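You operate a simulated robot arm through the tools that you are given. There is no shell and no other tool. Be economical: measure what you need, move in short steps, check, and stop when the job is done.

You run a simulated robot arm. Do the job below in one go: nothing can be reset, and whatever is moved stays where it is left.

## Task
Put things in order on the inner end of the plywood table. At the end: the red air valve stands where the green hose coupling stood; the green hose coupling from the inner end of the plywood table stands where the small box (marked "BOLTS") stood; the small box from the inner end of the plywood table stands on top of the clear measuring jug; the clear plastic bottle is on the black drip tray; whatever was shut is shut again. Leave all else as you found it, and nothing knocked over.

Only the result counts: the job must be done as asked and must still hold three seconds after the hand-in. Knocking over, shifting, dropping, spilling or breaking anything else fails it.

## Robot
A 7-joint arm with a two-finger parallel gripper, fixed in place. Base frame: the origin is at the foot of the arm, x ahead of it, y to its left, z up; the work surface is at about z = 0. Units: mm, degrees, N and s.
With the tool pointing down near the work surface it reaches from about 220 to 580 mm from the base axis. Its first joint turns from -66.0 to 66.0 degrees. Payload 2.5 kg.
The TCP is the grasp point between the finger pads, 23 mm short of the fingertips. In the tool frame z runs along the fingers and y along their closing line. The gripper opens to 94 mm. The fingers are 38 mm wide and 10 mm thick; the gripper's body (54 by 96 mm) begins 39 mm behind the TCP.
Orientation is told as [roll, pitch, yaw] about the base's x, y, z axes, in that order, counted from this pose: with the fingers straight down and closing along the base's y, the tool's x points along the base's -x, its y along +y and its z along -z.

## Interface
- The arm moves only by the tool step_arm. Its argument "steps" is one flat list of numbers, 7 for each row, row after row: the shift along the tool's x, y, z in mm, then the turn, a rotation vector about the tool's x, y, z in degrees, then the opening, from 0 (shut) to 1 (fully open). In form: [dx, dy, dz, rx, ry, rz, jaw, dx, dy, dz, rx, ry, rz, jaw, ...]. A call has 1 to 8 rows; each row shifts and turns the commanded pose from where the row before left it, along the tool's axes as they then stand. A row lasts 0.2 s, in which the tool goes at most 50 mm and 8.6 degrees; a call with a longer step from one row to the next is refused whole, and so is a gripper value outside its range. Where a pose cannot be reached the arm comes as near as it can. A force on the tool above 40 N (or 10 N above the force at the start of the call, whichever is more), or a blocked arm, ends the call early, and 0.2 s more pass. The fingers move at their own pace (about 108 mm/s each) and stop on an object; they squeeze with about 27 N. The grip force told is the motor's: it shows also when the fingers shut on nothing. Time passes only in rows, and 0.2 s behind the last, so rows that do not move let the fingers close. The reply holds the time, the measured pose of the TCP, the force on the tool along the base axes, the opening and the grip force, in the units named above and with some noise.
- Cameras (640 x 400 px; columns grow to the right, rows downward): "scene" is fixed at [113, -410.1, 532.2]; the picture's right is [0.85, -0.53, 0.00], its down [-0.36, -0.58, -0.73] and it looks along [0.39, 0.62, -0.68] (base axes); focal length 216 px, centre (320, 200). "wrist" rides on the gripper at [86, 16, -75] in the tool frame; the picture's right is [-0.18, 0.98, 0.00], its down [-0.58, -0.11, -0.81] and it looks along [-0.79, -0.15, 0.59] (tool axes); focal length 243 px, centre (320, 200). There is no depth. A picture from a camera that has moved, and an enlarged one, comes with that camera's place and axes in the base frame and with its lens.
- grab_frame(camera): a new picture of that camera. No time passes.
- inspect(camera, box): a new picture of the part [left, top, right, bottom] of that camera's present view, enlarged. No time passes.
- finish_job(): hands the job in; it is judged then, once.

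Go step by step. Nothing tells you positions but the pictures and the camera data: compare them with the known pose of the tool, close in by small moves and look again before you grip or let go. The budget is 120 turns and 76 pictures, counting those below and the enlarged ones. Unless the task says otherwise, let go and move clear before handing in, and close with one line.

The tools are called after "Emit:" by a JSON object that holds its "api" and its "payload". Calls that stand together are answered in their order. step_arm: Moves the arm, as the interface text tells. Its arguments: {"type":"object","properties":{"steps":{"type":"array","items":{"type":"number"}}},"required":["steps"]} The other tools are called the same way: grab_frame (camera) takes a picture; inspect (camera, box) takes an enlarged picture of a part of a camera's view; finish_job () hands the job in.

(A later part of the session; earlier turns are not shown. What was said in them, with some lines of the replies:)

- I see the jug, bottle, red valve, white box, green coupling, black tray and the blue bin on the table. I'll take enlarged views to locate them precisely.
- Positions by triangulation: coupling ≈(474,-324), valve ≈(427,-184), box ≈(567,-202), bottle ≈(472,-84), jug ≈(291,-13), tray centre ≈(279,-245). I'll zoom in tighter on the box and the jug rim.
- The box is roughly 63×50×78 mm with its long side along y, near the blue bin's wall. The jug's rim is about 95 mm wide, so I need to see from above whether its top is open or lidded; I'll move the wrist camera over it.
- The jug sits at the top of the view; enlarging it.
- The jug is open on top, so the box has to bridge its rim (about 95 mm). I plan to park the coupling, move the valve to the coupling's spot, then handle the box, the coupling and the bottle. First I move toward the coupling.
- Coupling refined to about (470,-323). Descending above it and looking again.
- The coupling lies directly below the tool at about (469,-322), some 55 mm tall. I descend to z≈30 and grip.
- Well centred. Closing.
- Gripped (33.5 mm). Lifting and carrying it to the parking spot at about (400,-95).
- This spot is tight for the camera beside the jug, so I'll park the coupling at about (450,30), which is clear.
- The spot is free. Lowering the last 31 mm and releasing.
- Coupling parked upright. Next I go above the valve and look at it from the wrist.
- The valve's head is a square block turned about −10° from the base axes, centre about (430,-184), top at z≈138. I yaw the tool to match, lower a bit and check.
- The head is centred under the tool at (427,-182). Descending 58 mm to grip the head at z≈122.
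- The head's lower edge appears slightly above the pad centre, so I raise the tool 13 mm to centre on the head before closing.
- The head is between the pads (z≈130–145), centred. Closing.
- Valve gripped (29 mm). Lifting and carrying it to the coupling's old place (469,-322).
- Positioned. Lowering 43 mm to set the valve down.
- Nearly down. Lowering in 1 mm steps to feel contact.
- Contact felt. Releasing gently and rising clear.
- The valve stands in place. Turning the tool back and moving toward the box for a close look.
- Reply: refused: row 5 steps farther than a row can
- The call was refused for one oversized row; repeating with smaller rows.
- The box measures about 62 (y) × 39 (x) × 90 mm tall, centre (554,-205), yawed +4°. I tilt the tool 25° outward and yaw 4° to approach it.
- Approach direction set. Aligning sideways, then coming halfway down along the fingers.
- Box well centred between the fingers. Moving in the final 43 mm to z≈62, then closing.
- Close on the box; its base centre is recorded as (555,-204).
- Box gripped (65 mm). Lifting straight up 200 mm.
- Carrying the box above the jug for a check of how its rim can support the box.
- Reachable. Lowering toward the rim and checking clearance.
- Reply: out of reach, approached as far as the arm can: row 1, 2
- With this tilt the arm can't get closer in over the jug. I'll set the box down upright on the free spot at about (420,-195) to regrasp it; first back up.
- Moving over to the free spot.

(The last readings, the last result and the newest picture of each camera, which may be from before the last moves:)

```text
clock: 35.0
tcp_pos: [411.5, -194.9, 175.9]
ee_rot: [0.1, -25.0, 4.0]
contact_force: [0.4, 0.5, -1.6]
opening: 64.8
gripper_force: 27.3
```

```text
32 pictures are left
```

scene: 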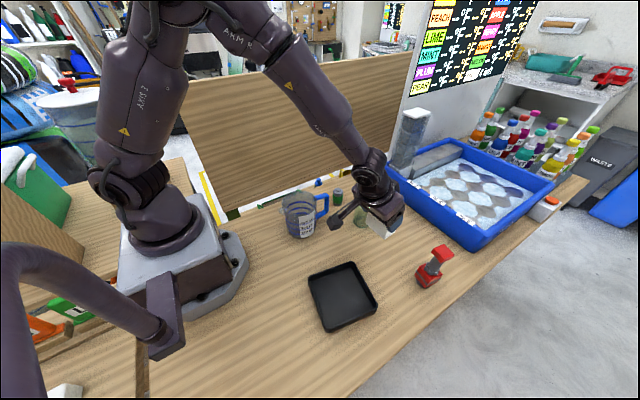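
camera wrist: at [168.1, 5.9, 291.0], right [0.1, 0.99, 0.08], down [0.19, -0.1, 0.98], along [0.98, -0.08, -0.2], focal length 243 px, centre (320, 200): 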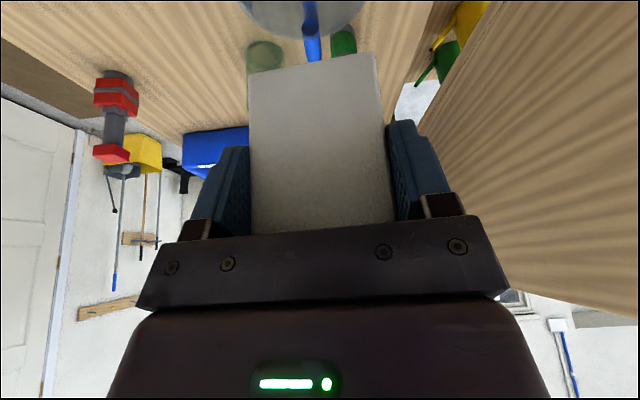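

Lowering the box to the table here.

Emit:
{"api": "step_arm", "payload": {"steps": [16.1, 0, 34.4, 0, 0, 0, 0, 16.1, 0, 34.4, 0, 0, 0, 0, 11, 0, 23.6, 0, 0, 0, 0, 3, 0, 6.3, 0, 0, 0, 0, 1.3, 0, 2.7, 0, 0, 0, 0, 0, 0, 0, 0, 0, 0, 0]}}

```text
clock: 36.4
tcp_pos: [409.2, -196.2, 63.7]
ee_rot: [0.0, -25.1, 4.0]
contact_force: [0.3, 0.6, -1.9]
opening: 64.8
gripper_force: 27.1
```

Emit:
{"api": "step_arm", "payload": {"steps": [0.6, 0, 1.4, 0, 0, 0, 0, 0.4, 0, 0.9, 0, 0, 0, 0, 0, 0, 0, 0, 0, 0, 0]}}

```text
clock: 37.2
tcp_pos: [409.2, -196.1, 60.8]
ee_rot: [0.0, -24.9, 3.9]
contact_force: [-0.4, -0.7, -2.0]
opening: 64.7
gripper_force: 26.4
```

No contact yet; a little lower.

Emit:
{"api": "step_arm", "payload": {"steps": [0.4, 0, 0.9, 0, 0, 0, 0, 0, 0, 0, 0, 0, 0, 0]}}

```text
clock: 37.8
tcp_pos: [409.0, -195.2, 60.6]
ee_rot: [0.0, -25.0, 4.0]
contact_force: [-4.4, 1.4, 8.4]
opening: 64.8
gripper_force: 27.3
```

Contact felt. Releasing and backing out along the fingers.

Emit:
{"api": "step_arm", "payload": {"steps": [0, 0, 0, 0, 0, 0, 0.8, 0, 0, 0, 0, 0, 0, 1, 0, 0, -30, 0, 0, 0, 1, 0, 0, -45, 0, 0, 0, 1, 0, 0, -45, 0, 0, 0, 1, 0, 0, -40, 0, 0, 0, 1]}}

Emit:
{"api": "inspect", "payload": {"camera": "scene", "box": [300, 170, 460, 300]}}

```text
clock: 39.2
tcp_pos: [341.3, -200.4, 206.1]
ee_rot: [0.0, -25.0, 4.1]
contact_force: [-0.7, 0.0, -0.4]
opening: 94.1
gripper_force: 0.1
```

```text
3.08 times, centred on (380, 235) of scene
camera zoom: at [113.0, -410.1, 532.2], right [0.85, -0.53, 0.0], down [-0.36, -0.58, -0.73], along [0.39, 0.62, -0.68], focal length 663 px, centre (135, 92)
```

zoom: 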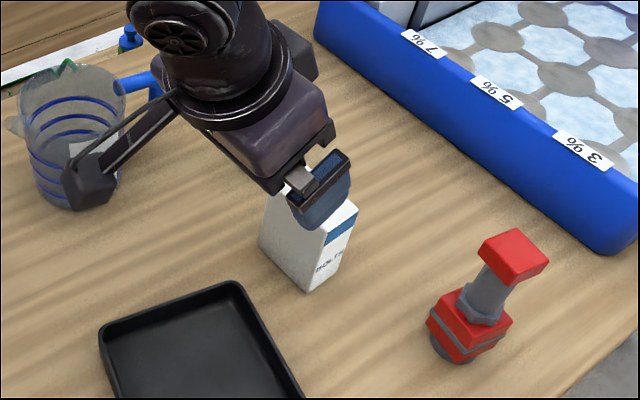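

Box is standing upright at about (420,-194). Now a quick touch test with closed fingers to know whether the jug is truly hollow: bringing the tool vertical over its centre.

Emit:
{"api": "step_arm", "payload": {"steps": [0, 0, 0, 0, 8.3, 0, 0, 0, 0, 0, 0, 8.3, 0, 0, 0, 0, 0, 0, 8.4, 0, 0, 6.8, 40, 0, 0, 0, 0, 0, 6.8, 40, 0, 0, 0, 0, 0, 6.8, 40, 0, 0, 0, 0, 0, 6.8, 40, 0, 0, 0, 0, 0, 6.8, 40, 0, 0, 0, 0, 0]}}

Emit:
{"api": "grab_frame", "payload": {"camera": "wrist"}}

```text
clock: 41.0
tcp_pos: [293.4, -2.8, 205.7]
ee_rot: [0.0, 0.0, 3.9]
contact_force: [-0.1, -0.3, 0.6]
opening: 0.2
gripper_force: 27.1
```

```text
30 pictures are left
camera wrist: at [204.4, 7.8, 277.8], right [0.12, 0.99, 0.0], down [0.59, -0.07, 0.81], along [0.8, -0.09, -0.59], focal length 243 px, centre (320, 200)
```

wrist: 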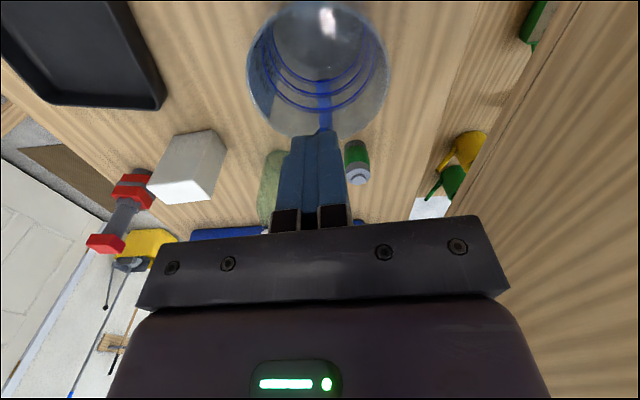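

The jug centre is about (290.5,-3). Lowering the closed fingers gently to the rim level.

Emit:
{"api": "step_arm", "payload": {"steps": [3, 0, 30, 0, 0, 0, 0, 0, 0, 30, 0, 0, 0, 0, 0, 0, 4, 0, 0, 0, 0, 0, 0, 3, 0, 0, 0, 0, 0, 0, 3, 0, 0, 0, 0, 0, 0, 3, 0, 0, 0, 0]}}

Emit:
{"api": "step_arm", "payload": {"steps": [0, 0, 3, 0, 0, 0, 0, 0, 0, 3, 0, 0, 0, 0, 0, 0, 3, 0, 0, 0, 0]}}

Emit:
{"api": "inspect", "payload": {"camera": "scene", "box": [240, 150, 360, 250]}}

```text
clock: 42.2
tcp_pos: [291.3, -3.5, 137.8]
ee_rot: [0.0, 0.0, 4.0]
contact_force: [-3.8, 0.9, 11.5]
opening: 0.1
gripper_force: 26.9
stopped in row 6: the force on the tool passed its limit (the readings are from after the stop); the commanded pose is now the measured one
```

```text
clock: 42.6
tcp_pos: [292.1, -3.3, 137.8]
ee_rot: [-0.1, 0.0, 4.0]
contact_force: [-3.6, 0.3, 11.5]
opening: 0.0
gripper_force: 27.2
stopped in row 1: the force on the tool passed its limit (the readings are from after the stop); the commanded pose is now the measured one
```

```text
4.00 times, centred on (300, 200) of scene
camera zoom: at [113.0, -410.1, 532.2], right [0.85, -0.53, 0.0], down [-0.36, -0.58, -0.73], along [0.39, 0.62, -0.68], focal length 862 px, centre (400, 200)
```

zoom: 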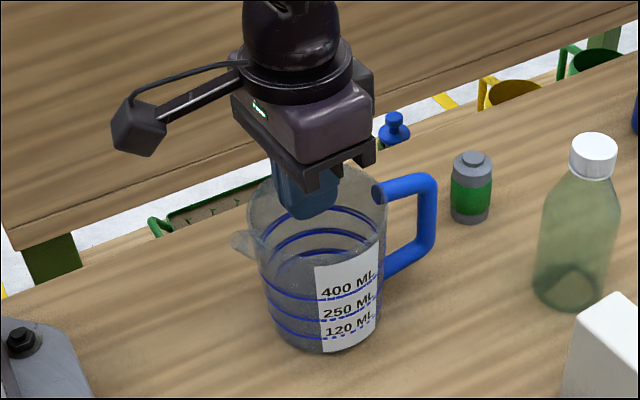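

The fingers met a firm surface at z≈115 in the jug's centre, so its top carries weight and the box can stand upright there. I rise, open, and go back to the box for a vertical regrasp.

Emit:
{"api": "step_arm", "payload": {"steps": [0, 0, -35, 0, 0, 0, 0, 0, 0, -40, 0, 0, 0, 0, -22.9, -39.9, 0, 0, 0, 0, 1, -22.9, -39.9, 0, 0, 0, 0, 1, -22.9, -39.9, 0, 0, 0, 0, 1, -22.9, -39.9, 0, 0, 0, 0, 1, -22.8, -39.9, 0, 0, 0, 0, 1, 0, 0, 40, 0, 0, 0, 1]}}

Emit:
{"api": "grab_frame", "payload": {"camera": "wrist"}}

```text
clock: 44.4
tcp_pos: [418.7, -193.4, 172.9]
ee_rot: [-0.2, 0.0, 4.0]
contact_force: [0.2, 0.3, -0.7]
opening: 93.8
gripper_force: 0.1
```

```text
28 pictures are left
camera wrist: at [330.0, -183.3, 246.3], right [0.12, 0.99, 0.0], down [0.59, -0.07, 0.81], along [0.8, -0.09, -0.59], focal length 243 px, centre (320, 200)
```

wrist: 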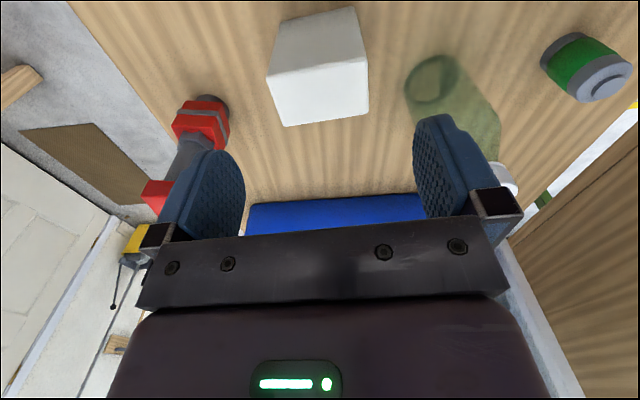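

Box centre (418.5,-193) is right below the tool. Descending to z≈60 and gripping.

Emit:
{"api": "step_arm", "payload": {"steps": [0, 0, 40, 0, 0, 0, 1, 0, 0, 40, 0, 0, 0, 1, 0, 0, 32, 0, 0, 0, 1, 0, 0, 0, 0, 0, 0, 0.6, 0, 0, 0, 0, 0, 0, 0, 0, 0, 0, 0, 0, 0, 0, 0, 0, 0, 0, 0, 0, 0]}}

Emit:
{"api": "grab_frame", "payload": {"camera": "wrist"}}

```text
clock: 46.0
tcp_pos: [419.1, -193.1, 61.7]
ee_rot: [-0.1, -0.1, 4.0]
contact_force: [-0.6, -0.4, -0.5]
opening: 64.7
gripper_force: 26.8
```

```text
27 pictures are left
camera wrist: at [330.1, -182.9, 134.5], right [0.12, 0.99, 0.0], down [0.59, -0.07, 0.81], along [0.8, -0.09, -0.59], focal length 243 px, centre (320, 200)
```

wrist: 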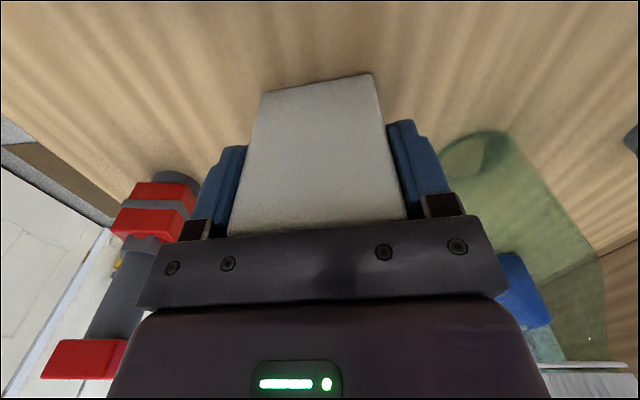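

Gripped. Lifting and carrying the box over the jug.

Emit:
{"api": "step_arm", "payload": {"steps": [0, 0, -20, 0, 0, 0, 0, 0, 0, -45, 0, 0, 0, 0, 0, 0, -45, 0, 0, 0, 0, 23, 39.7, -15, 0, 0, 0, 0, 23, 39.7, -15, 0, 0, 0, 0, 23, 39.7, 0, 0, 0, 0, 0, 23, 39.7, 0, 0, 0, 0, 0, 23, 39.7, 0, 0, 0, 0, 0]}}

Emit:
{"api": "inspect", "payload": {"camera": "scene", "box": [240, 130, 360, 250]}}

Emit:
{"api": "grab_frame", "payload": {"camera": "wrist"}}

```text
clock: 47.8
tcp_pos: [290.8, -3.7, 200.7]
ee_rot: [0.0, 0.1, 3.9]
contact_force: [0.8, -0.5, -2.3]
opening: 64.6
gripper_force: 26.3
```

```text
3.33 times, centred on (300, 190) of scene
camera zoom: at [113.0, -410.2, 532.2], right [0.85, -0.53, 0.0], down [-0.36, -0.58, -0.73], along [0.39, 0.62, -0.68], focal length 718 px, centre (387, 233)
```

zoom: 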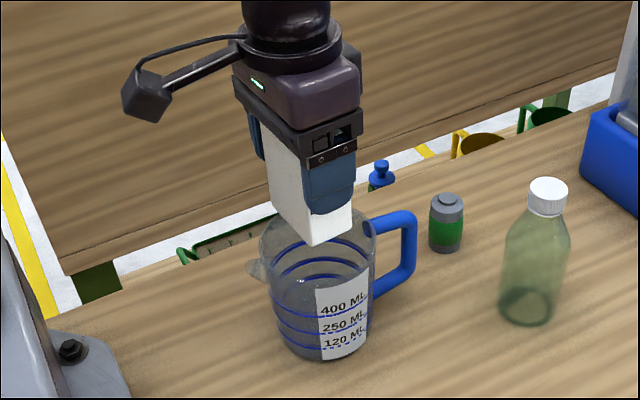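

```text
25 pictures are left
camera wrist: at [201.3, 7.9, 274.5], right [0.12, 0.99, 0.0], down [0.59, -0.07, 0.81], along [0.8, -0.09, -0.59], focal length 243 px, centre (320, 200)
```

wrist: 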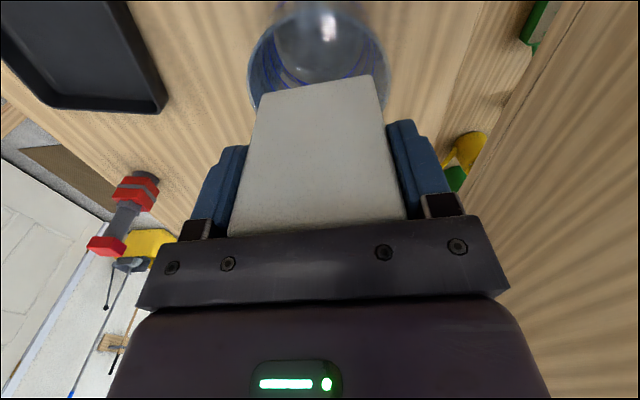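

Centred over the jug. Lowering slowly to contact at z≈176.

Emit:
{"api": "step_arm", "payload": {"steps": [0, 0, 12, 0, 0, 0, 0, 0, 0, 8, 0, 0, 0, 0, 0, 0, 1.5, 0, 0, 0, 0, 0, 0, 1, 0, 0, 0, 0, 0, 0, 0, 0, 0, 0, 0]}}

Emit:
{"api": "step_arm", "payload": {"steps": [0, 0, 1, 0, 0, 0, 0, 0, 0, 0, 0, 0, 0, 0]}}

```text
clock: 49.0
tcp_pos: [289.6, -4.0, 178.0]
ee_rot: [-0.1, -0.1, 4.0]
contact_force: [0.3, 0.4, -2.5]
opening: 64.9
gripper_force: 27.2
```

```text
clock: 49.6
tcp_pos: [290.2, -4.1, 176.3]
ee_rot: [-0.1, 0.0, 4.1]
contact_force: [-0.1, 0.9, -2.1]
opening: 64.6
gripper_force: 27.4
```

Emit:
{"api": "step_arm", "payload": {"steps": [0, 0, 1, 0, 0, 0, 0, 0, 0, 0, 0, 0, 0, 0]}}

Emit:
{"api": "step_arm", "payload": {"steps": [0, 0, 1, 0, 0, 0, 0, 0, 0, 0, 0, 0, 0, 0]}}

```text
clock: 50.2
tcp_pos: [290.7, -3.5, 176.1]
ee_rot: [-0.2, 0.0, 4.0]
contact_force: [0.1, -0.8, -1.4]
opening: 64.7
gripper_force: 27.5
```

```text
clock: 50.8
tcp_pos: [289.7, -3.5, 175.2]
ee_rot: [-0.1, -0.1, 4.1]
contact_force: [-4.6, 1.8, 22.8]
opening: 64.8
gripper_force: 27.4
```

Solid contact at the expected height. Releasing and rising clear.

Emit:
{"api": "step_arm", "payload": {"steps": [0, 0, -0.7, 0, 0, 0, 0, 0, 0, 0, 0, 0, 0, 0.78, 0, 0, 0, 0, 0, 0, 0.9, 0, 0, 0, 0, 0, 0, 0.9]}}

Emit:
{"api": "inspect", "payload": {"camera": "scene", "box": [240, 130, 360, 250]}}

```text
clock: 51.8
tcp_pos: [291.0, -4.8, 176.1]
ee_rot: [-0.1, 0.0, 4.1]
contact_force: [0.0, -0.2, 0.0]
opening: 84.7
gripper_force: 0.0
```

```text
3.33 times, centred on (300, 190) of scene
camera zoom: at [113.0, -410.1, 532.2], right [0.85, -0.53, 0.0], down [-0.36, -0.58, -0.73], along [0.39, 0.62, -0.68], focal length 718 px, centre (387, 233)
```

zoom: 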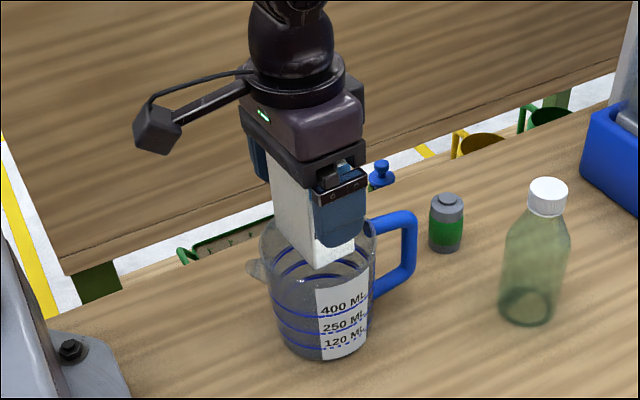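

The box stays put on the jug. Rising straight up, then going to the parked coupling at (450,30).

Emit:
{"api": "step_arm", "payload": {"steps": [0, 0, -20, 0, 0, 0, 0.9, 0, 0, -45, 0, 0, 0, 0.9, 0, 0, -45, 0, 0, 0, 0.9, -40.2, 5.7, 0, 0, 0, 0, 1, -40.2, 5.7, 0, 0, 0, 0, 1, -40.2, 5.7, 0, 0, 0, 0, 1, -40.2, 5.7, 0, 0, 0, 0, 1, 0, 0, 0, 0, 0, 0, 1]}}

Emit:
{"api": "step_arm", "payload": {"steps": [0, 0, 45, 0, 0, 0, 1, 0, 0, 45, 0, 0, 0, 1, 0, 0, 45, 0, 0, 0, 1, 0, 0, 40, 0, 0, 0, 1, 0, 0, 0, 0, 0, 0, 1]}}

Emit:
{"api": "grab_frame", "payload": {"camera": "wrist"}}

Emit:
{"api": "grab_frame", "payload": {"camera": "scene"}}

```text
clock: 53.6
tcp_pos: [450.1, 29.3, 285.4]
ee_rot: [0.0, 0.0, 4.0]
contact_force: [0.0, -0.1, -0.3]
opening: 94.1
gripper_force: 0.1
```

```text
clock: 54.8
tcp_pos: [449.1, 30.7, 111.4]
ee_rot: [-0.1, 0.1, 3.9]
contact_force: [-0.4, 0.4, 0.4]
opening: 93.9
gripper_force: 0.1
```

```text
23 pictures are left
camera wrist: at [360.6, 41.1, 184.2], right [0.12, 0.99, 0.0], down [0.59, -0.07, 0.81], along [0.8, -0.09, -0.59], focal length 243 px, centre (320, 200)
```

wrist: 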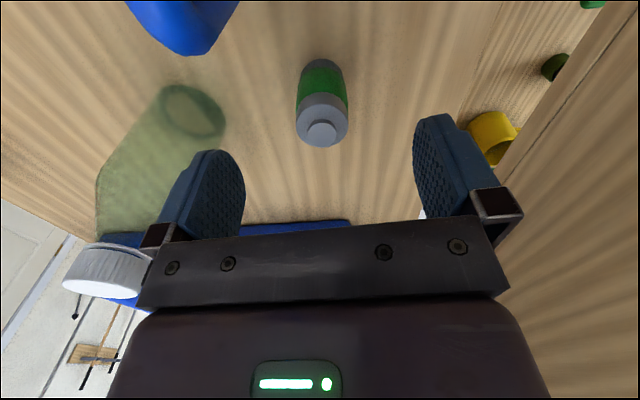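

```text
22 pictures are left
```

scene: 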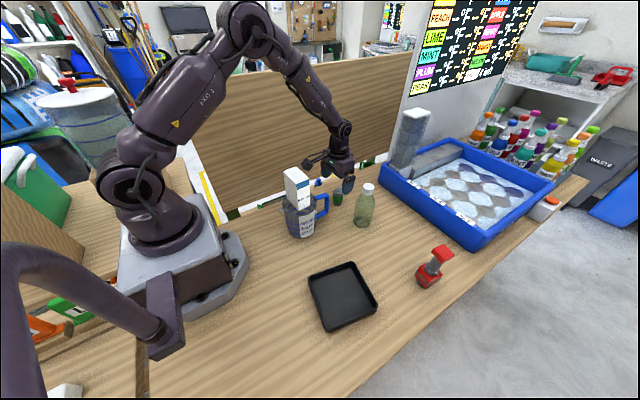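

The box stands on the jug. I pick the coupling with a 15° outward tilt so that its far target (555,-204) is reachable.

Emit:
{"api": "step_arm", "payload": {"steps": [0, 0, 0, 0, -7.5, 0, 1, 0, 0, 0, 0, -7.5, 0, 1, 8, 0, 30, 0, 0, 0, 1, 8, 0, 30, 0, 0, 0, 1, 4, 0, 15, 0, 0, 0, 1, 0, 0, 0, 0, 0, 0, 1]}}

Emit:
{"api": "grab_frame", "payload": {"camera": "wrist"}}

```text
clock: 55.7
tcp_pos: [452.4, 31.9, 74.1]
ee_rot: [0.2, -15.4, 3.7]
contact_force: [-0.3, 1.8, 23.9]
opening: 94.1
gripper_force: 0.0
stopped in row 4: the force on the tool passed its limit (the readings are from after the stop); the commanded pose is now the measured one
```

```text
21 pictures are left
camera wrist: at [348.1, 41.7, 121.8], right [0.11, 0.99, 0.05], down [0.35, -0.09, 0.93], along [0.93, -0.09, -0.36], focal length 243 px, centre (320, 200)
```

wrist: 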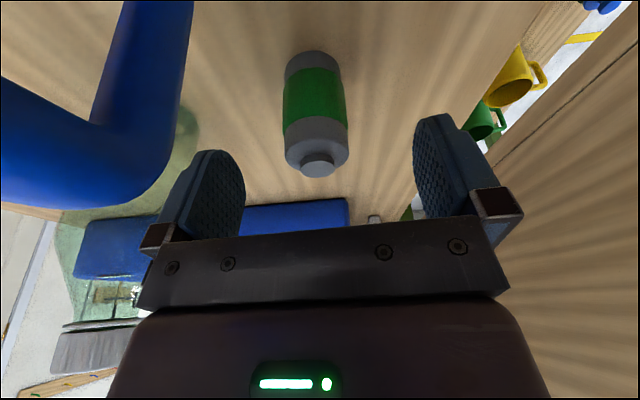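

Unexpected contact while descending; checking from the scene camera what was touched.

Emit:
{"api": "inspect", "payload": {"camera": "scene", "box": [260, 130, 400, 250]}}

```text
3.33 times, centred on (330, 190) of scene
camera zoom: at [112.9, -410.1, 532.2], right [0.85, -0.53, 0.0], down [-0.36, -0.58, -0.73], along [0.39, 0.62, -0.68], focal length 718 px, centre (287, 233)
```

zoom: 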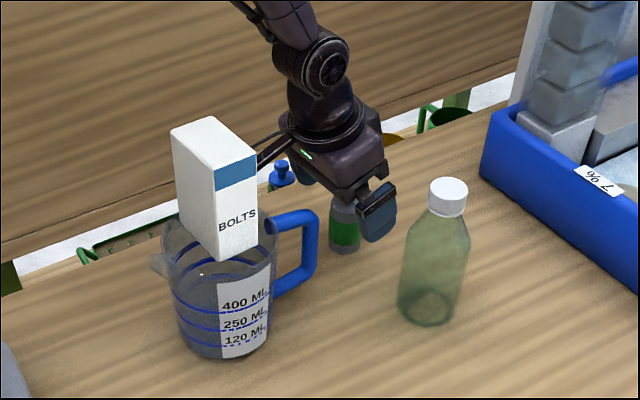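

The wrist camera's body touched the jug's handle zone (the jug itself has not shifted). I back up and turn the tool −15° in yaw so the camera stays clear.

Emit:
{"api": "step_arm", "payload": {"steps": [-5, 0, -20, 0, 0, 0, 1, -8, 0, -29, 0, 0, 0, 1, 0, 0, 0, 0, 7.5, 0, 1, 0, 0, 0, 0, 7.9, 0, 1, 0, 0, 0, 0, 0, 6.3, 1, 0, 0, 0, 0, 0, 6.3, 1, 0, 0, 0, 0, 0, 6.3, 1, 0, 0, 0, 0, 0, 0, 1]}}

Emit:
{"api": "inspect", "payload": {"camera": "scene", "box": [240, 130, 380, 250]}}

Emit:
{"api": "grab_frame", "payload": {"camera": "wrist"}}

```text
clock: 57.5
tcp_pos: [451.9, 31.3, 122.7]
ee_rot: [0.1, 0.2, -15.3]
contact_force: [0.4, -0.4, 0.9]
opening: 94.1
gripper_force: 0.0
```

```text
3.33 times, centred on (310, 190) of scene
camera zoom: at [113.0, -410.1, 532.2], right [0.85, -0.53, 0.0], down [-0.36, -0.58, -0.73], along [0.39, 0.62, -0.68], focal length 718 px, centre (353, 233)
```

zoom: 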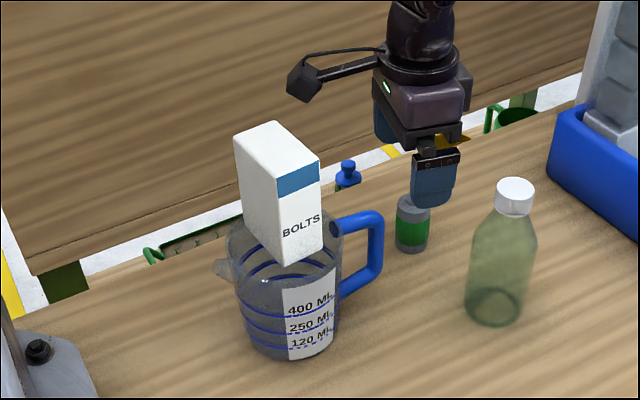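

```text
18 pictures are left
camera wrist: at [371.9, 70.0, 196.4], right [0.44, 0.9, 0.0], down [0.53, -0.26, 0.8], along [0.72, -0.35, -0.59], focal length 243 px, centre (320, 200)
```

wrist: 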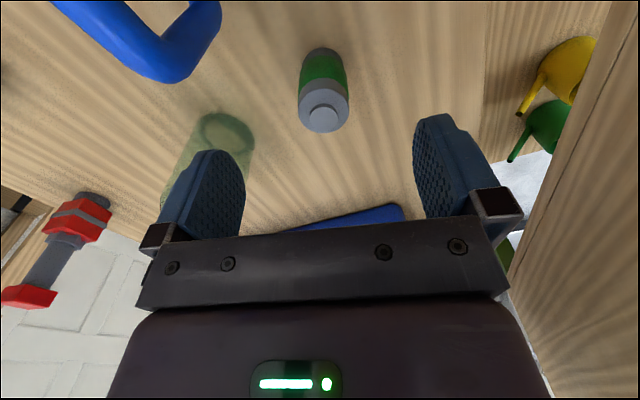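

Jug and box undisturbed. Tilting 15° and descending to the coupling.

Emit:
{"api": "step_arm", "payload": {"steps": [0, 0, 0, 0, -7.5, 0, 1, 0, 0, 0, 0, -7.5, 0, 1, 8, 0, 29, 0, 0, 0, 1, 8, 0, 29, 0, 0, 0, 1, 7.3, 0, 27, 0, 0, 0, 1, 0, 0, 0, 0, 0, 0, 1]}}

Emit:
{"api": "grab_frame", "payload": {"camera": "wrist"}}

```text
clock: 58.9
tcp_pos: [451.9, 30.7, 34.1]
ee_rot: [0.0, -14.8, -15.2]
contact_force: [0.3, 0.0, -0.1]
opening: 94.1
gripper_force: 0.0
```

```text
17 pictures are left
camera wrist: at [354.8, 74.6, 82.9], right [0.43, 0.9, 0.05], down [0.31, -0.2, 0.93], along [0.85, -0.38, -0.37], focal length 243 px, centre (320, 200)
```

wrist: 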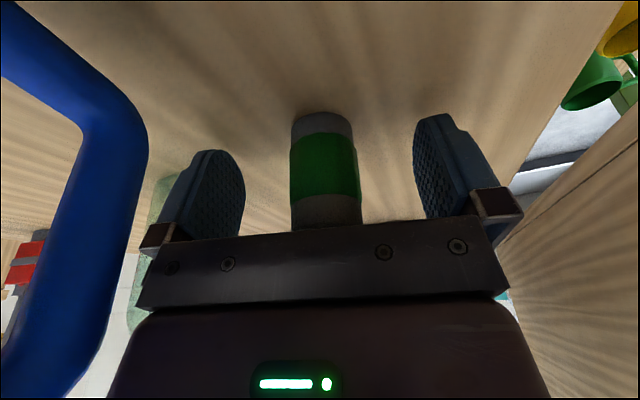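

Centred. Gripping the coupling and lifting it.

Emit:
{"api": "step_arm", "payload": {"steps": [0, 0, 0, 0, 0, 0, 0.3, 0, 0, 0, 0, 0, 0, 0, 0, 0, 0, 0, 0, 0, 0, 0, 0, 0, 0, 0, 0, 0, -3.9, 0, -14.5, 0, 0, 0, 0, -11.6, 0, -43.5, 0, 0, 0, 0, -11.6, 0, -43.5, 0, 0, 0, 0, -11.6, 0, -43.5, 0, 0, 0, 0]}}

```text
clock: 60.7
tcp_pos: [449.6, 30.1, 187.1]
ee_rot: [0.1, -14.8, -15.1]
contact_force: [0.3, -0.1, -1.2]
opening: 33.3
gripper_force: 26.8
```

Carrying it at height to above the box's old place (555,-204).

Emit:
{"api": "step_arm", "payload": {"steps": [-7.8, 0, -29, 0, 0, 0, 0, -26.3, -33, 7, 0, 0, 0, 0, -26.3, -33, 7, 0, 0, 0, 0, -26.3, -33, 7, 0, 0, 0, 0, -26.3, -33, 7, 0, 0, 0, 0, -26.3, -33, 7, 0, 0, 0, 0, -26.3, -33, 7, 0, 0, 0, 0, 0, 0, 0, 0, 0, 0, 0]}}

Emit:
{"api": "step_arm", "payload": {"steps": [10.4, 0, 38.6, 0, 0, 0, 0, 10.4, 0, 38.6, 0, 0, 0, 0, 10.4, 0, 38.6, 0, 0, 0, 0, 0, 0, 0, 0, 0, 0, 0]}}

Emit:
{"api": "grab_frame", "payload": {"camera": "wrist"}}

Emit:
{"api": "inspect", "payload": {"camera": "scene", "box": [340, 160, 480, 290]}}

```text
clock: 62.5
tcp_pos: [558.3, -203.2, 215.0]
ee_rot: [0.2, -14.8, -15.1]
contact_force: [-0.2, 0.1, -1.2]
opening: 33.2
gripper_force: 26.9
```

```text
clock: 63.5
tcp_pos: [556.2, -202.7, 95.1]
ee_rot: [0.1, -14.8, -15.2]
contact_force: [0.8, 1.1, -0.2]
opening: 32.9
gripper_force: 27.6
```

```text
16 pictures are left
camera wrist: at [460.4, -159.7, 143.1], right [0.43, 0.9, 0.05], down [0.31, -0.2, 0.93], along [0.85, -0.38, -0.37], focal length 243 px, centre (320, 200)
```

wrist: 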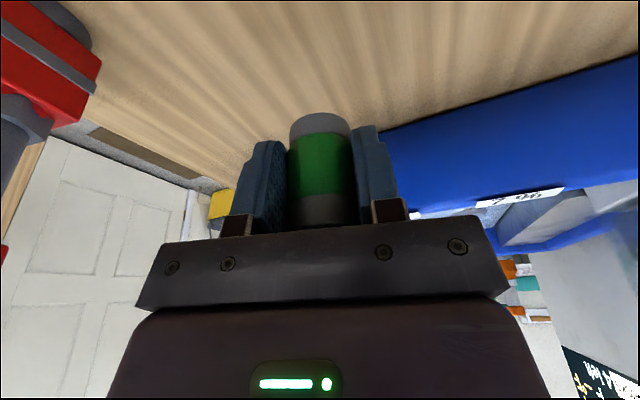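

```text
3.08 times, centred on (410, 225) of scene
camera zoom: at [113.0, -410.1, 532.2], right [0.85, -0.53, 0.0], down [-0.36, -0.58, -0.73], along [0.39, 0.62, -0.68], focal length 663 px, centre (43, 123)
```

zoom: 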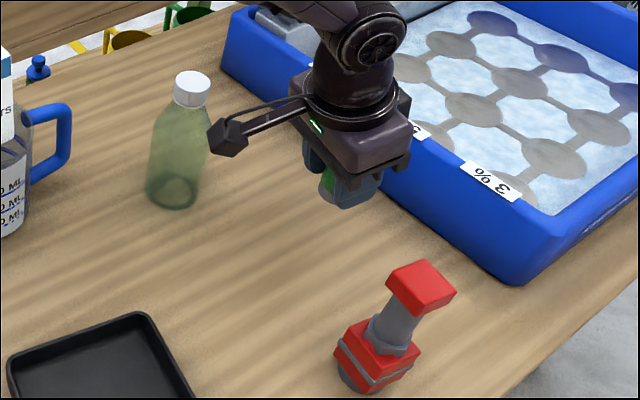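

Clear all around. Lowering the coupling to the table.

Emit:
{"api": "step_arm", "payload": {"steps": [8, 1, 29, 0, 0, 0, 0, 5.2, 0, 19.3, 0, 0, 0, 0, 2, 0, 7.3, 0, 0, 0, 0, 0, 0, 0, 0, 0, 0, 0]}}

Emit:
{"api": "step_arm", "payload": {"steps": [0.4, 0, 1.4, 0, 0, 0, 0, 0, 0, 0, 0, 0, 0, 0]}}

```text
clock: 64.5
tcp_pos: [556.3, -201.3, 36.0]
ee_rot: [0.1, -14.9, -15.2]
contact_force: [-0.4, 0.3, -2.2]
opening: 32.9
gripper_force: 27.2
```

```text
clock: 65.1
tcp_pos: [556.4, -200.4, 35.1]
ee_rot: [0.1, -14.8, -15.2]
contact_force: [-0.8, -0.2, -1.6]
opening: 33.4
gripper_force: 27.3
```

Small sideways correction and further lowering.

Emit:
{"api": "step_arm", "payload": {"steps": [0, -2.5, 0, 0, 0, 0, 0, 0.3, 0, 1, 0, 0, 0, 0, 0, 0, 0, 0, 0, 0, 0]}}

Emit:
{"api": "step_arm", "payload": {"steps": [0.2, 0, 0.8, 0, 0, 0, 0, 0, 0, 0, 0, 0, 0, 0]}}

```text
clock: 65.9
tcp_pos: [556.0, -203.6, 35.4]
ee_rot: [0.1, -15.0, -15.2]
contact_force: [-0.9, 1.0, 2.3]
opening: 33.2
gripper_force: 26.7
```

```text
clock: 66.5
tcp_pos: [557.0, -205.3, 34.6]
ee_rot: [0.1, -14.8, -15.2]
contact_force: [-5.1, 1.3, 12.0]
opening: 33.1
gripper_force: 26.9
```

Contact. Releasing and backing out along the fingers.

Emit:
{"api": "step_arm", "payload": {"steps": [0, 0, 0, 0, 0, 0, 0.5, 0, 0, 0, 0, 0, 0, 0.7, 0, 0, -25, 0, 0, 0, 0.7, 0, 0, -45, 0, 0, 0, 0.7, 0, 0, -45, 0, 0, 0, 0.7, 0, 0, -45, 0, 0, 0, 0.7]}}

Emit:
{"api": "inspect", "payload": {"camera": "scene", "box": [340, 160, 480, 290]}}

```text
clock: 67.9
tcp_pos: [514.7, -192.9, 189.0]
ee_rot: [0.1, -14.8, -15.1]
contact_force: [-0.4, 0.9, 0.4]
opening: 65.7
gripper_force: 0.0
```

```text
3.08 times, centred on (410, 225) of scene
camera zoom: at [113.0, -410.1, 532.2], right [0.85, -0.53, 0.0], down [-0.36, -0.58, -0.73], along [0.39, 0.62, -0.68], focal length 663 px, centre (43, 123)
```

zoom: 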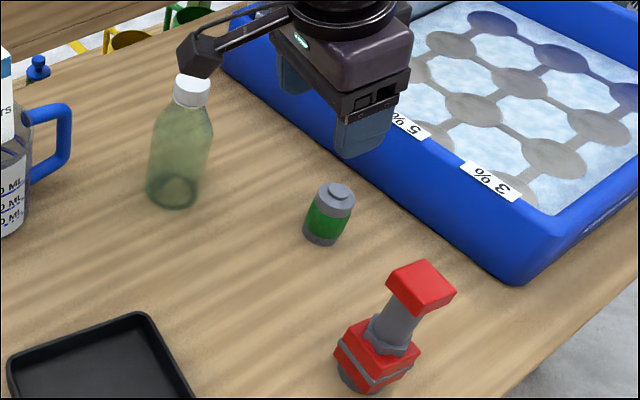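

The coupling stands where the box stood. Now the bottle: returning the tool to vertical and moving above it.

Emit:
{"api": "step_arm", "payload": {"steps": [-11.6, 0, -43.5, 0, 0, 0, 1, 0, 0, 0, 0, 7.5, 0, 1, 0, 0, 0, 0, 7.4, 0, 1, 0, 0, 0, 0, 0, -7.6, 1, 0, 0, 0, 0, 0, -7.6, 1, 14.8, 36.7, 0, 0, 0, 0, 1, 14.8, 36.7, 0, 0, 0, 0, 1, 14.8, 36.7, 0, 0, 0, 0, 1]}}

Emit:
{"api": "grab_frame", "payload": {"camera": "wrist"}}

```text
clock: 69.7
tcp_pos: [471.7, -84.1, 233.0]
ee_rot: [0.1, 0.1, 0.0]
contact_force: [0.4, 1.6, -0.2]
opening: 93.7
gripper_force: 0.1
```

```text
13 pictures are left
camera wrist: at [384.2, -67.1, 307.1], right [0.18, 0.98, 0.0], down [0.58, -0.11, 0.81], along [0.79, -0.15, -0.59], focal length 243 px, centre (320, 200)
```

wrist: 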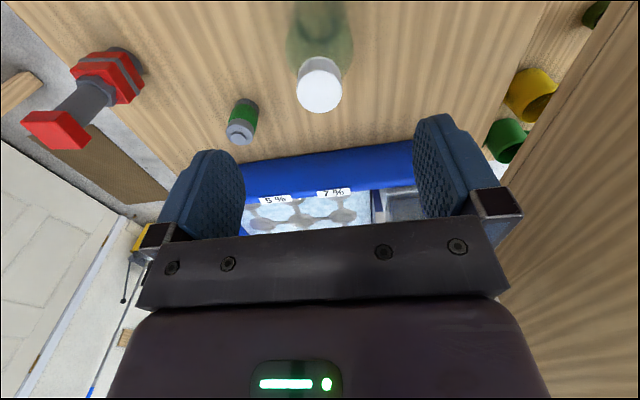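

Cap top is at z≈150, centre (470.5,-83.5), right below the tool. Descending to grip the cap at z≈141.

Emit:
{"api": "step_arm", "payload": {"steps": [0.5, 0, 40, 0, 0, 0, 1, 0, 0, 40, 0, 0, 0, 1, 0, 0, 12, 0, 0, 0, 1, 0, 0, 0, 0, 0, 0, 0.6, 0, 0, 0, 0, 0, 0, 0.6]}}

Emit:
{"api": "inspect", "payload": {"camera": "wrist", "box": [200, 40, 440, 240]}}

```text
clock: 70.9
tcp_pos: [471.4, -84.0, 142.0]
ee_rot: [0.1, 0.1, 0.1]
contact_force: [0.3, -0.1, 0.6]
opening: 56.2
gripper_force: 0.0
```

```text
2.00 times, centred on (320, 140) of wrist
camera zoom: at [383.5, -66.8, 215.1], right [0.18, 0.98, 0.0], down [0.58, -0.11, 0.81], along [0.79, -0.15, -0.59], focal length 485 px, centre (320, 320)
```

zoom: 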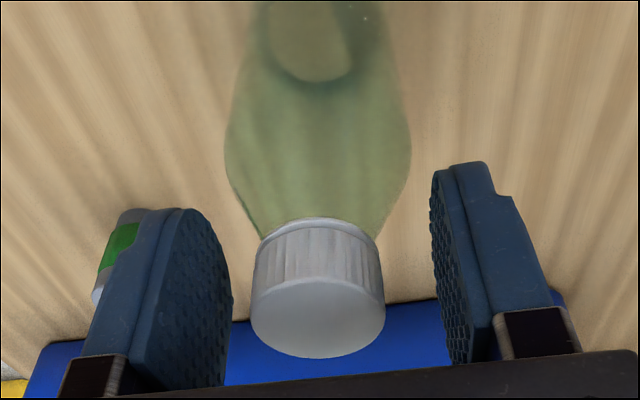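

The cap is centred between the pads. Closing, then lifting a little.

Emit:
{"api": "step_arm", "payload": {"steps": [0, 0, 0, 0, 0, 0, 0, 0, 0, 0, 0, 0, 0, 0, 0, 0, 0, 0, 0, 0, 0, 0, 0, -8, 0, 0, 0, 0, 0, 0, -12, 0, 0, 0, 0, 0, 0, 0, 0, 0, 0, 0]}}

Emit:
{"api": "grab_frame", "payload": {"camera": "scene"}}

```text
clock: 72.3
tcp_pos: [472.3, -84.2, 161.7]
ee_rot: [0.1, 0.0, 0.1]
contact_force: [0.7, -0.2, 0.1]
opening: 30.6
gripper_force: 27.0
```

```text
11 pictures are left
```

scene: 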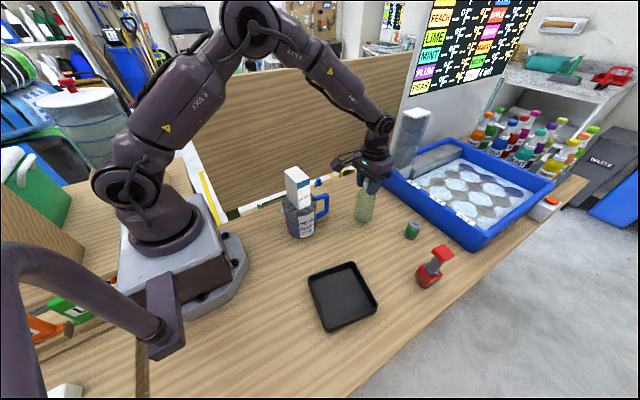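

Gripped at 30.6 mm; checking that the whole bottle came up.

Emit:
{"api": "inspect", "payload": {"camera": "scene", "box": [310, 140, 430, 240]}}

```text
4.00 times, centred on (370, 190) of scene
camera zoom: at [113.0, -410.1, 532.2], right [0.85, -0.53, 0.0], down [-0.36, -0.58, -0.73], along [0.39, 0.62, -0.68], focal length 862 px, centre (120, 240)
```

zoom: 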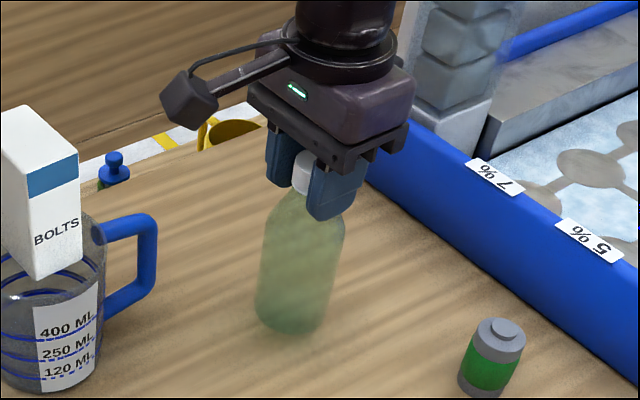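

The bottle is up with its cap on. Carrying it over the black tray's centre at about (280,-230).

Emit:
{"api": "step_arm", "payload": {"steps": [0, 0, -40, 0, 0, 0, 0, 38.4, -29.2, 0, 0, 0, 0, 0, 38.4, -29.2, 0, 0, 0, 0, 0, 38.4, -29.2, 0, 0, 0, 0, 0, 38.4, -29.2, 0, 0, 0, 0, 0, 38.4, -29.2, 0, 0, 0, 0, 0, 0, 0, 0, 0, 0, 0, 0]}}

Emit:
{"api": "grab_frame", "payload": {"camera": "wrist"}}

Emit:
{"api": "inspect", "payload": {"camera": "scene", "box": [260, 200, 420, 340]}}

```text
clock: 73.9
tcp_pos: [279.6, -230.4, 201.6]
ee_rot: [0.1, 0.1, 0.1]
contact_force: [0.4, -0.5, 0.4]
opening: 30.2
gripper_force: 27.2
```

```text
9 pictures are left
camera wrist: at [192.3, -213.8, 274.8], right [0.18, 0.98, 0.0], down [0.58, -0.11, 0.81], along [0.79, -0.15, -0.59], focal length 243 px, centre (320, 200)
```

wrist: 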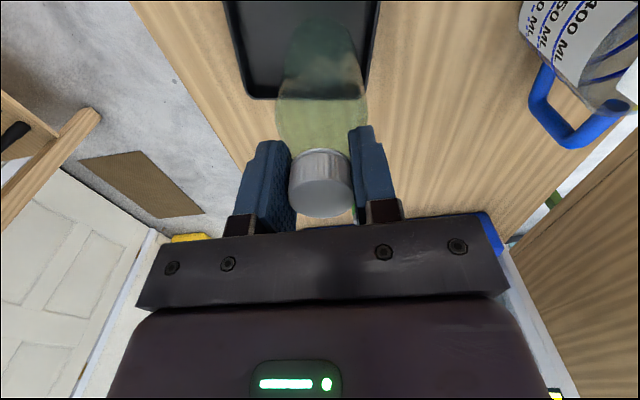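

```text
2.86 times, centred on (340, 270) of scene
camera zoom: at [113.0, -410.1, 532.2], right [0.85, -0.53, 0.0], down [-0.36, -0.58, -0.73], along [0.39, 0.62, -0.68], focal length 616 px, centre (263, 0)
```

zoom: 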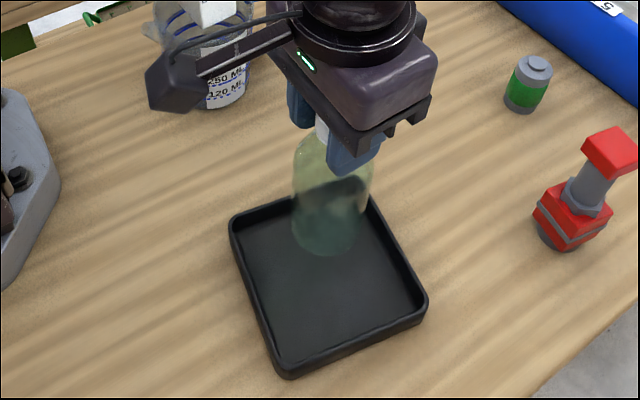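

Tray centre works out at about (280,-243). Shifting 12 mm and lowering the bottle into it.

Emit:
{"api": "step_arm", "payload": {"steps": [0, -12, 0, 0, 0, 0, 0, 0, 0, 30, 0, 0, 0, 0, 0, 0, 18, 0, 0, 0, 0, 0, 0, 2, 0, 0, 0, 0, 0, 0, 1, 0, 0, 0, 0, 0, 0, 0, 0, 0, 0, 0]}}

Emit:
{"api": "step_arm", "payload": {"steps": [0, 0, 2, 0, 0, 0, 0, 0, 0, 0, 0, 0, 0, 0]}}

Emit:
{"api": "step_arm", "payload": {"steps": [0, 0, 1, 0, 0, 0, 0, 0, 0, 0, 0, 0, 0, 0]}}

```text
clock: 75.3
tcp_pos: [279.9, -241.8, 151.0]
ee_rot: [0.0, 0.1, -0.1]
contact_force: [-0.5, -0.7, -0.4]
opening: 30.4
gripper_force: 26.4
```

```text
clock: 75.9
tcp_pos: [280.4, -240.8, 147.6]
ee_rot: [0.1, 0.1, 0.0]
contact_force: [0.6, 0.2, -0.2]
opening: 30.6
gripper_force: 27.5
```

```text
clock: 76.5
tcp_pos: [279.4, -240.3, 147.4]
ee_rot: [0.1, 0.0, -0.1]
contact_force: [0.0, -0.1, 0.7]
opening: 30.5
gripper_force: 27.2
```

Emit:
{"api": "step_arm", "payload": {"steps": [0, 0, 1, 0, 0, 0, 0, 0, 0, 0, 0, 0, 0, 0]}}

Emit:
{"api": "step_arm", "payload": {"steps": [0, 0, 1, 0, 0, 0, 0, 0, 0, 0, 0, 0, 0, 0]}}

```text
clock: 77.1
tcp_pos: [278.9, -241.5, 147.0]
ee_rot: [0.0, 0.0, 0.0]
contact_force: [-4.0, 1.6, 15.4]
opening: 30.5
gripper_force: 26.9
```

```text
clock: 77.7
tcp_pos: [280.2, -242.2, 146.4]
ee_rot: [-0.1, -0.1, 0.0]
contact_force: [-3.0, 2.7, 33.2]
opening: 30.2
gripper_force: 27.1
```

Firmly on the tray floor. Easing off the pressure, releasing and rising clear.

Emit:
{"api": "step_arm", "payload": {"steps": [0, 0, -1.5, 0, 0, 0, 0, 0, 0, 0, 0, 0, 0, 0.45, 0, 0, 0, 0, 0, 0, 0.7, 0, 0, 0, 0, 0, 0, 0.7, 0, 0, -20, 0, 0, 0, 0.7, 0, 0, -40, 0, 0, 0, 0.7, 0, 0, -45, 0, 0, 0, 0.7, 0, 0, -30, 0, 0, 0, 0.7]}}

Emit:
{"api": "grab_frame", "payload": {"camera": "scene"}}

Emit:
{"api": "inspect", "payload": {"camera": "scene", "box": [260, 160, 460, 340]}}

```text
clock: 79.5
tcp_pos: [279.9, -242.0, 282.5]
ee_rot: [0.1, 0.1, 0.1]
contact_force: [-0.6, -0.2, 0.3]
opening: 66.0
gripper_force: 0.0
```

```text
7 pictures are left
```

scene: 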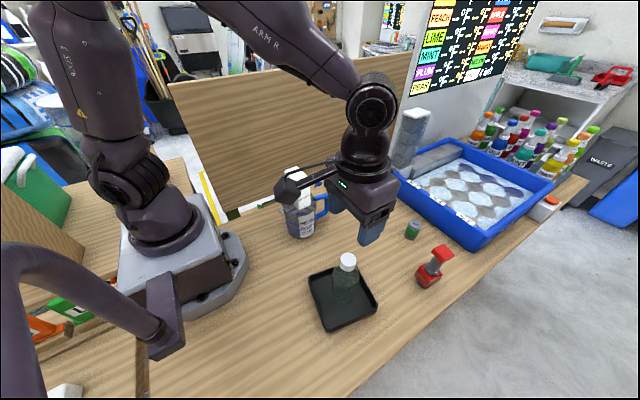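

```text
2.22 times, centred on (360, 250) of scene
camera zoom: at [113.0, -410.1, 532.2], right [0.85, -0.53, 0.0], down [-0.36, -0.58, -0.73], along [0.39, 0.62, -0.68], focal length 479 px, centre (231, 89)
```

zoom: 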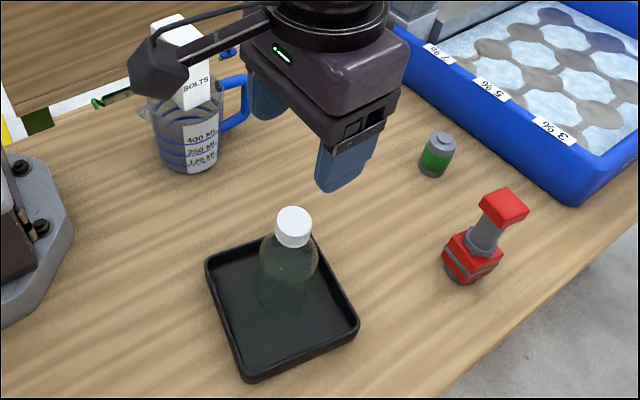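

All items are in place and the tool is clear. I move the arm away a bit and take one last look at the box on the jug.

Emit:
{"api": "step_arm", "payload": {"steps": [-30, 0, -30, 0, 0, 0, 0.7, -40, -10, -20, 0, 0, 0, 0.7, -40, -10, 0, 0, 0, 0, 0.7, 0, 0, 0, 0, 0, 0, 0.7]}}

Emit:
{"api": "inspect", "payload": {"camera": "scene", "box": [240, 150, 440, 340]}}

```text
clock: 80.5
tcp_pos: [390.4, -260.9, 332.0]
ee_rot: [0.1, 0.1, 0.0]
contact_force: [-0.3, 0.2, 0.1]
opening: 65.7
gripper_force: 0.0
```

```text
2.11 times, centred on (340, 245) of scene
camera zoom: at [113.0, -410.1, 532.2], right [0.85, -0.53, 0.0], down [-0.36, -0.58, -0.73], along [0.39, 0.62, -0.68], focal length 454 px, centre (278, 105)
```

zoom: 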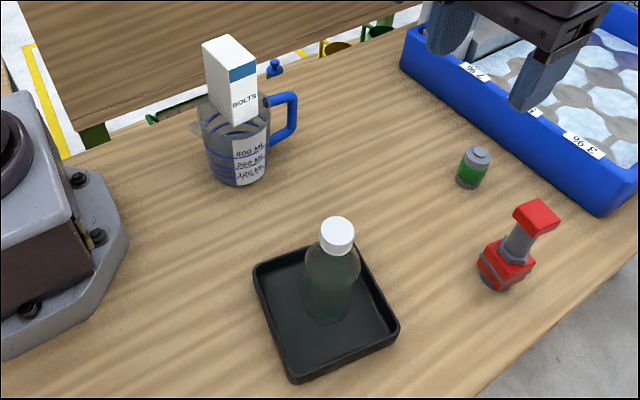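

Everything stands as asked: the box on the jug, the coupling and valve in their new places, and the bottle on the tray. Handing in.

Emit:
{"api": "finish_job", "payload": {}}

```text
The job is handed in.
```

The job is handed in: the valve stands where the coupling was, the coupling where the box was, the box upright on the jug, and the capped bottle on the tray. The wrist camera brushed the jug's handle area once; the later pictures show the jug and box undisturbed. Nothing that was shut had to be opened.
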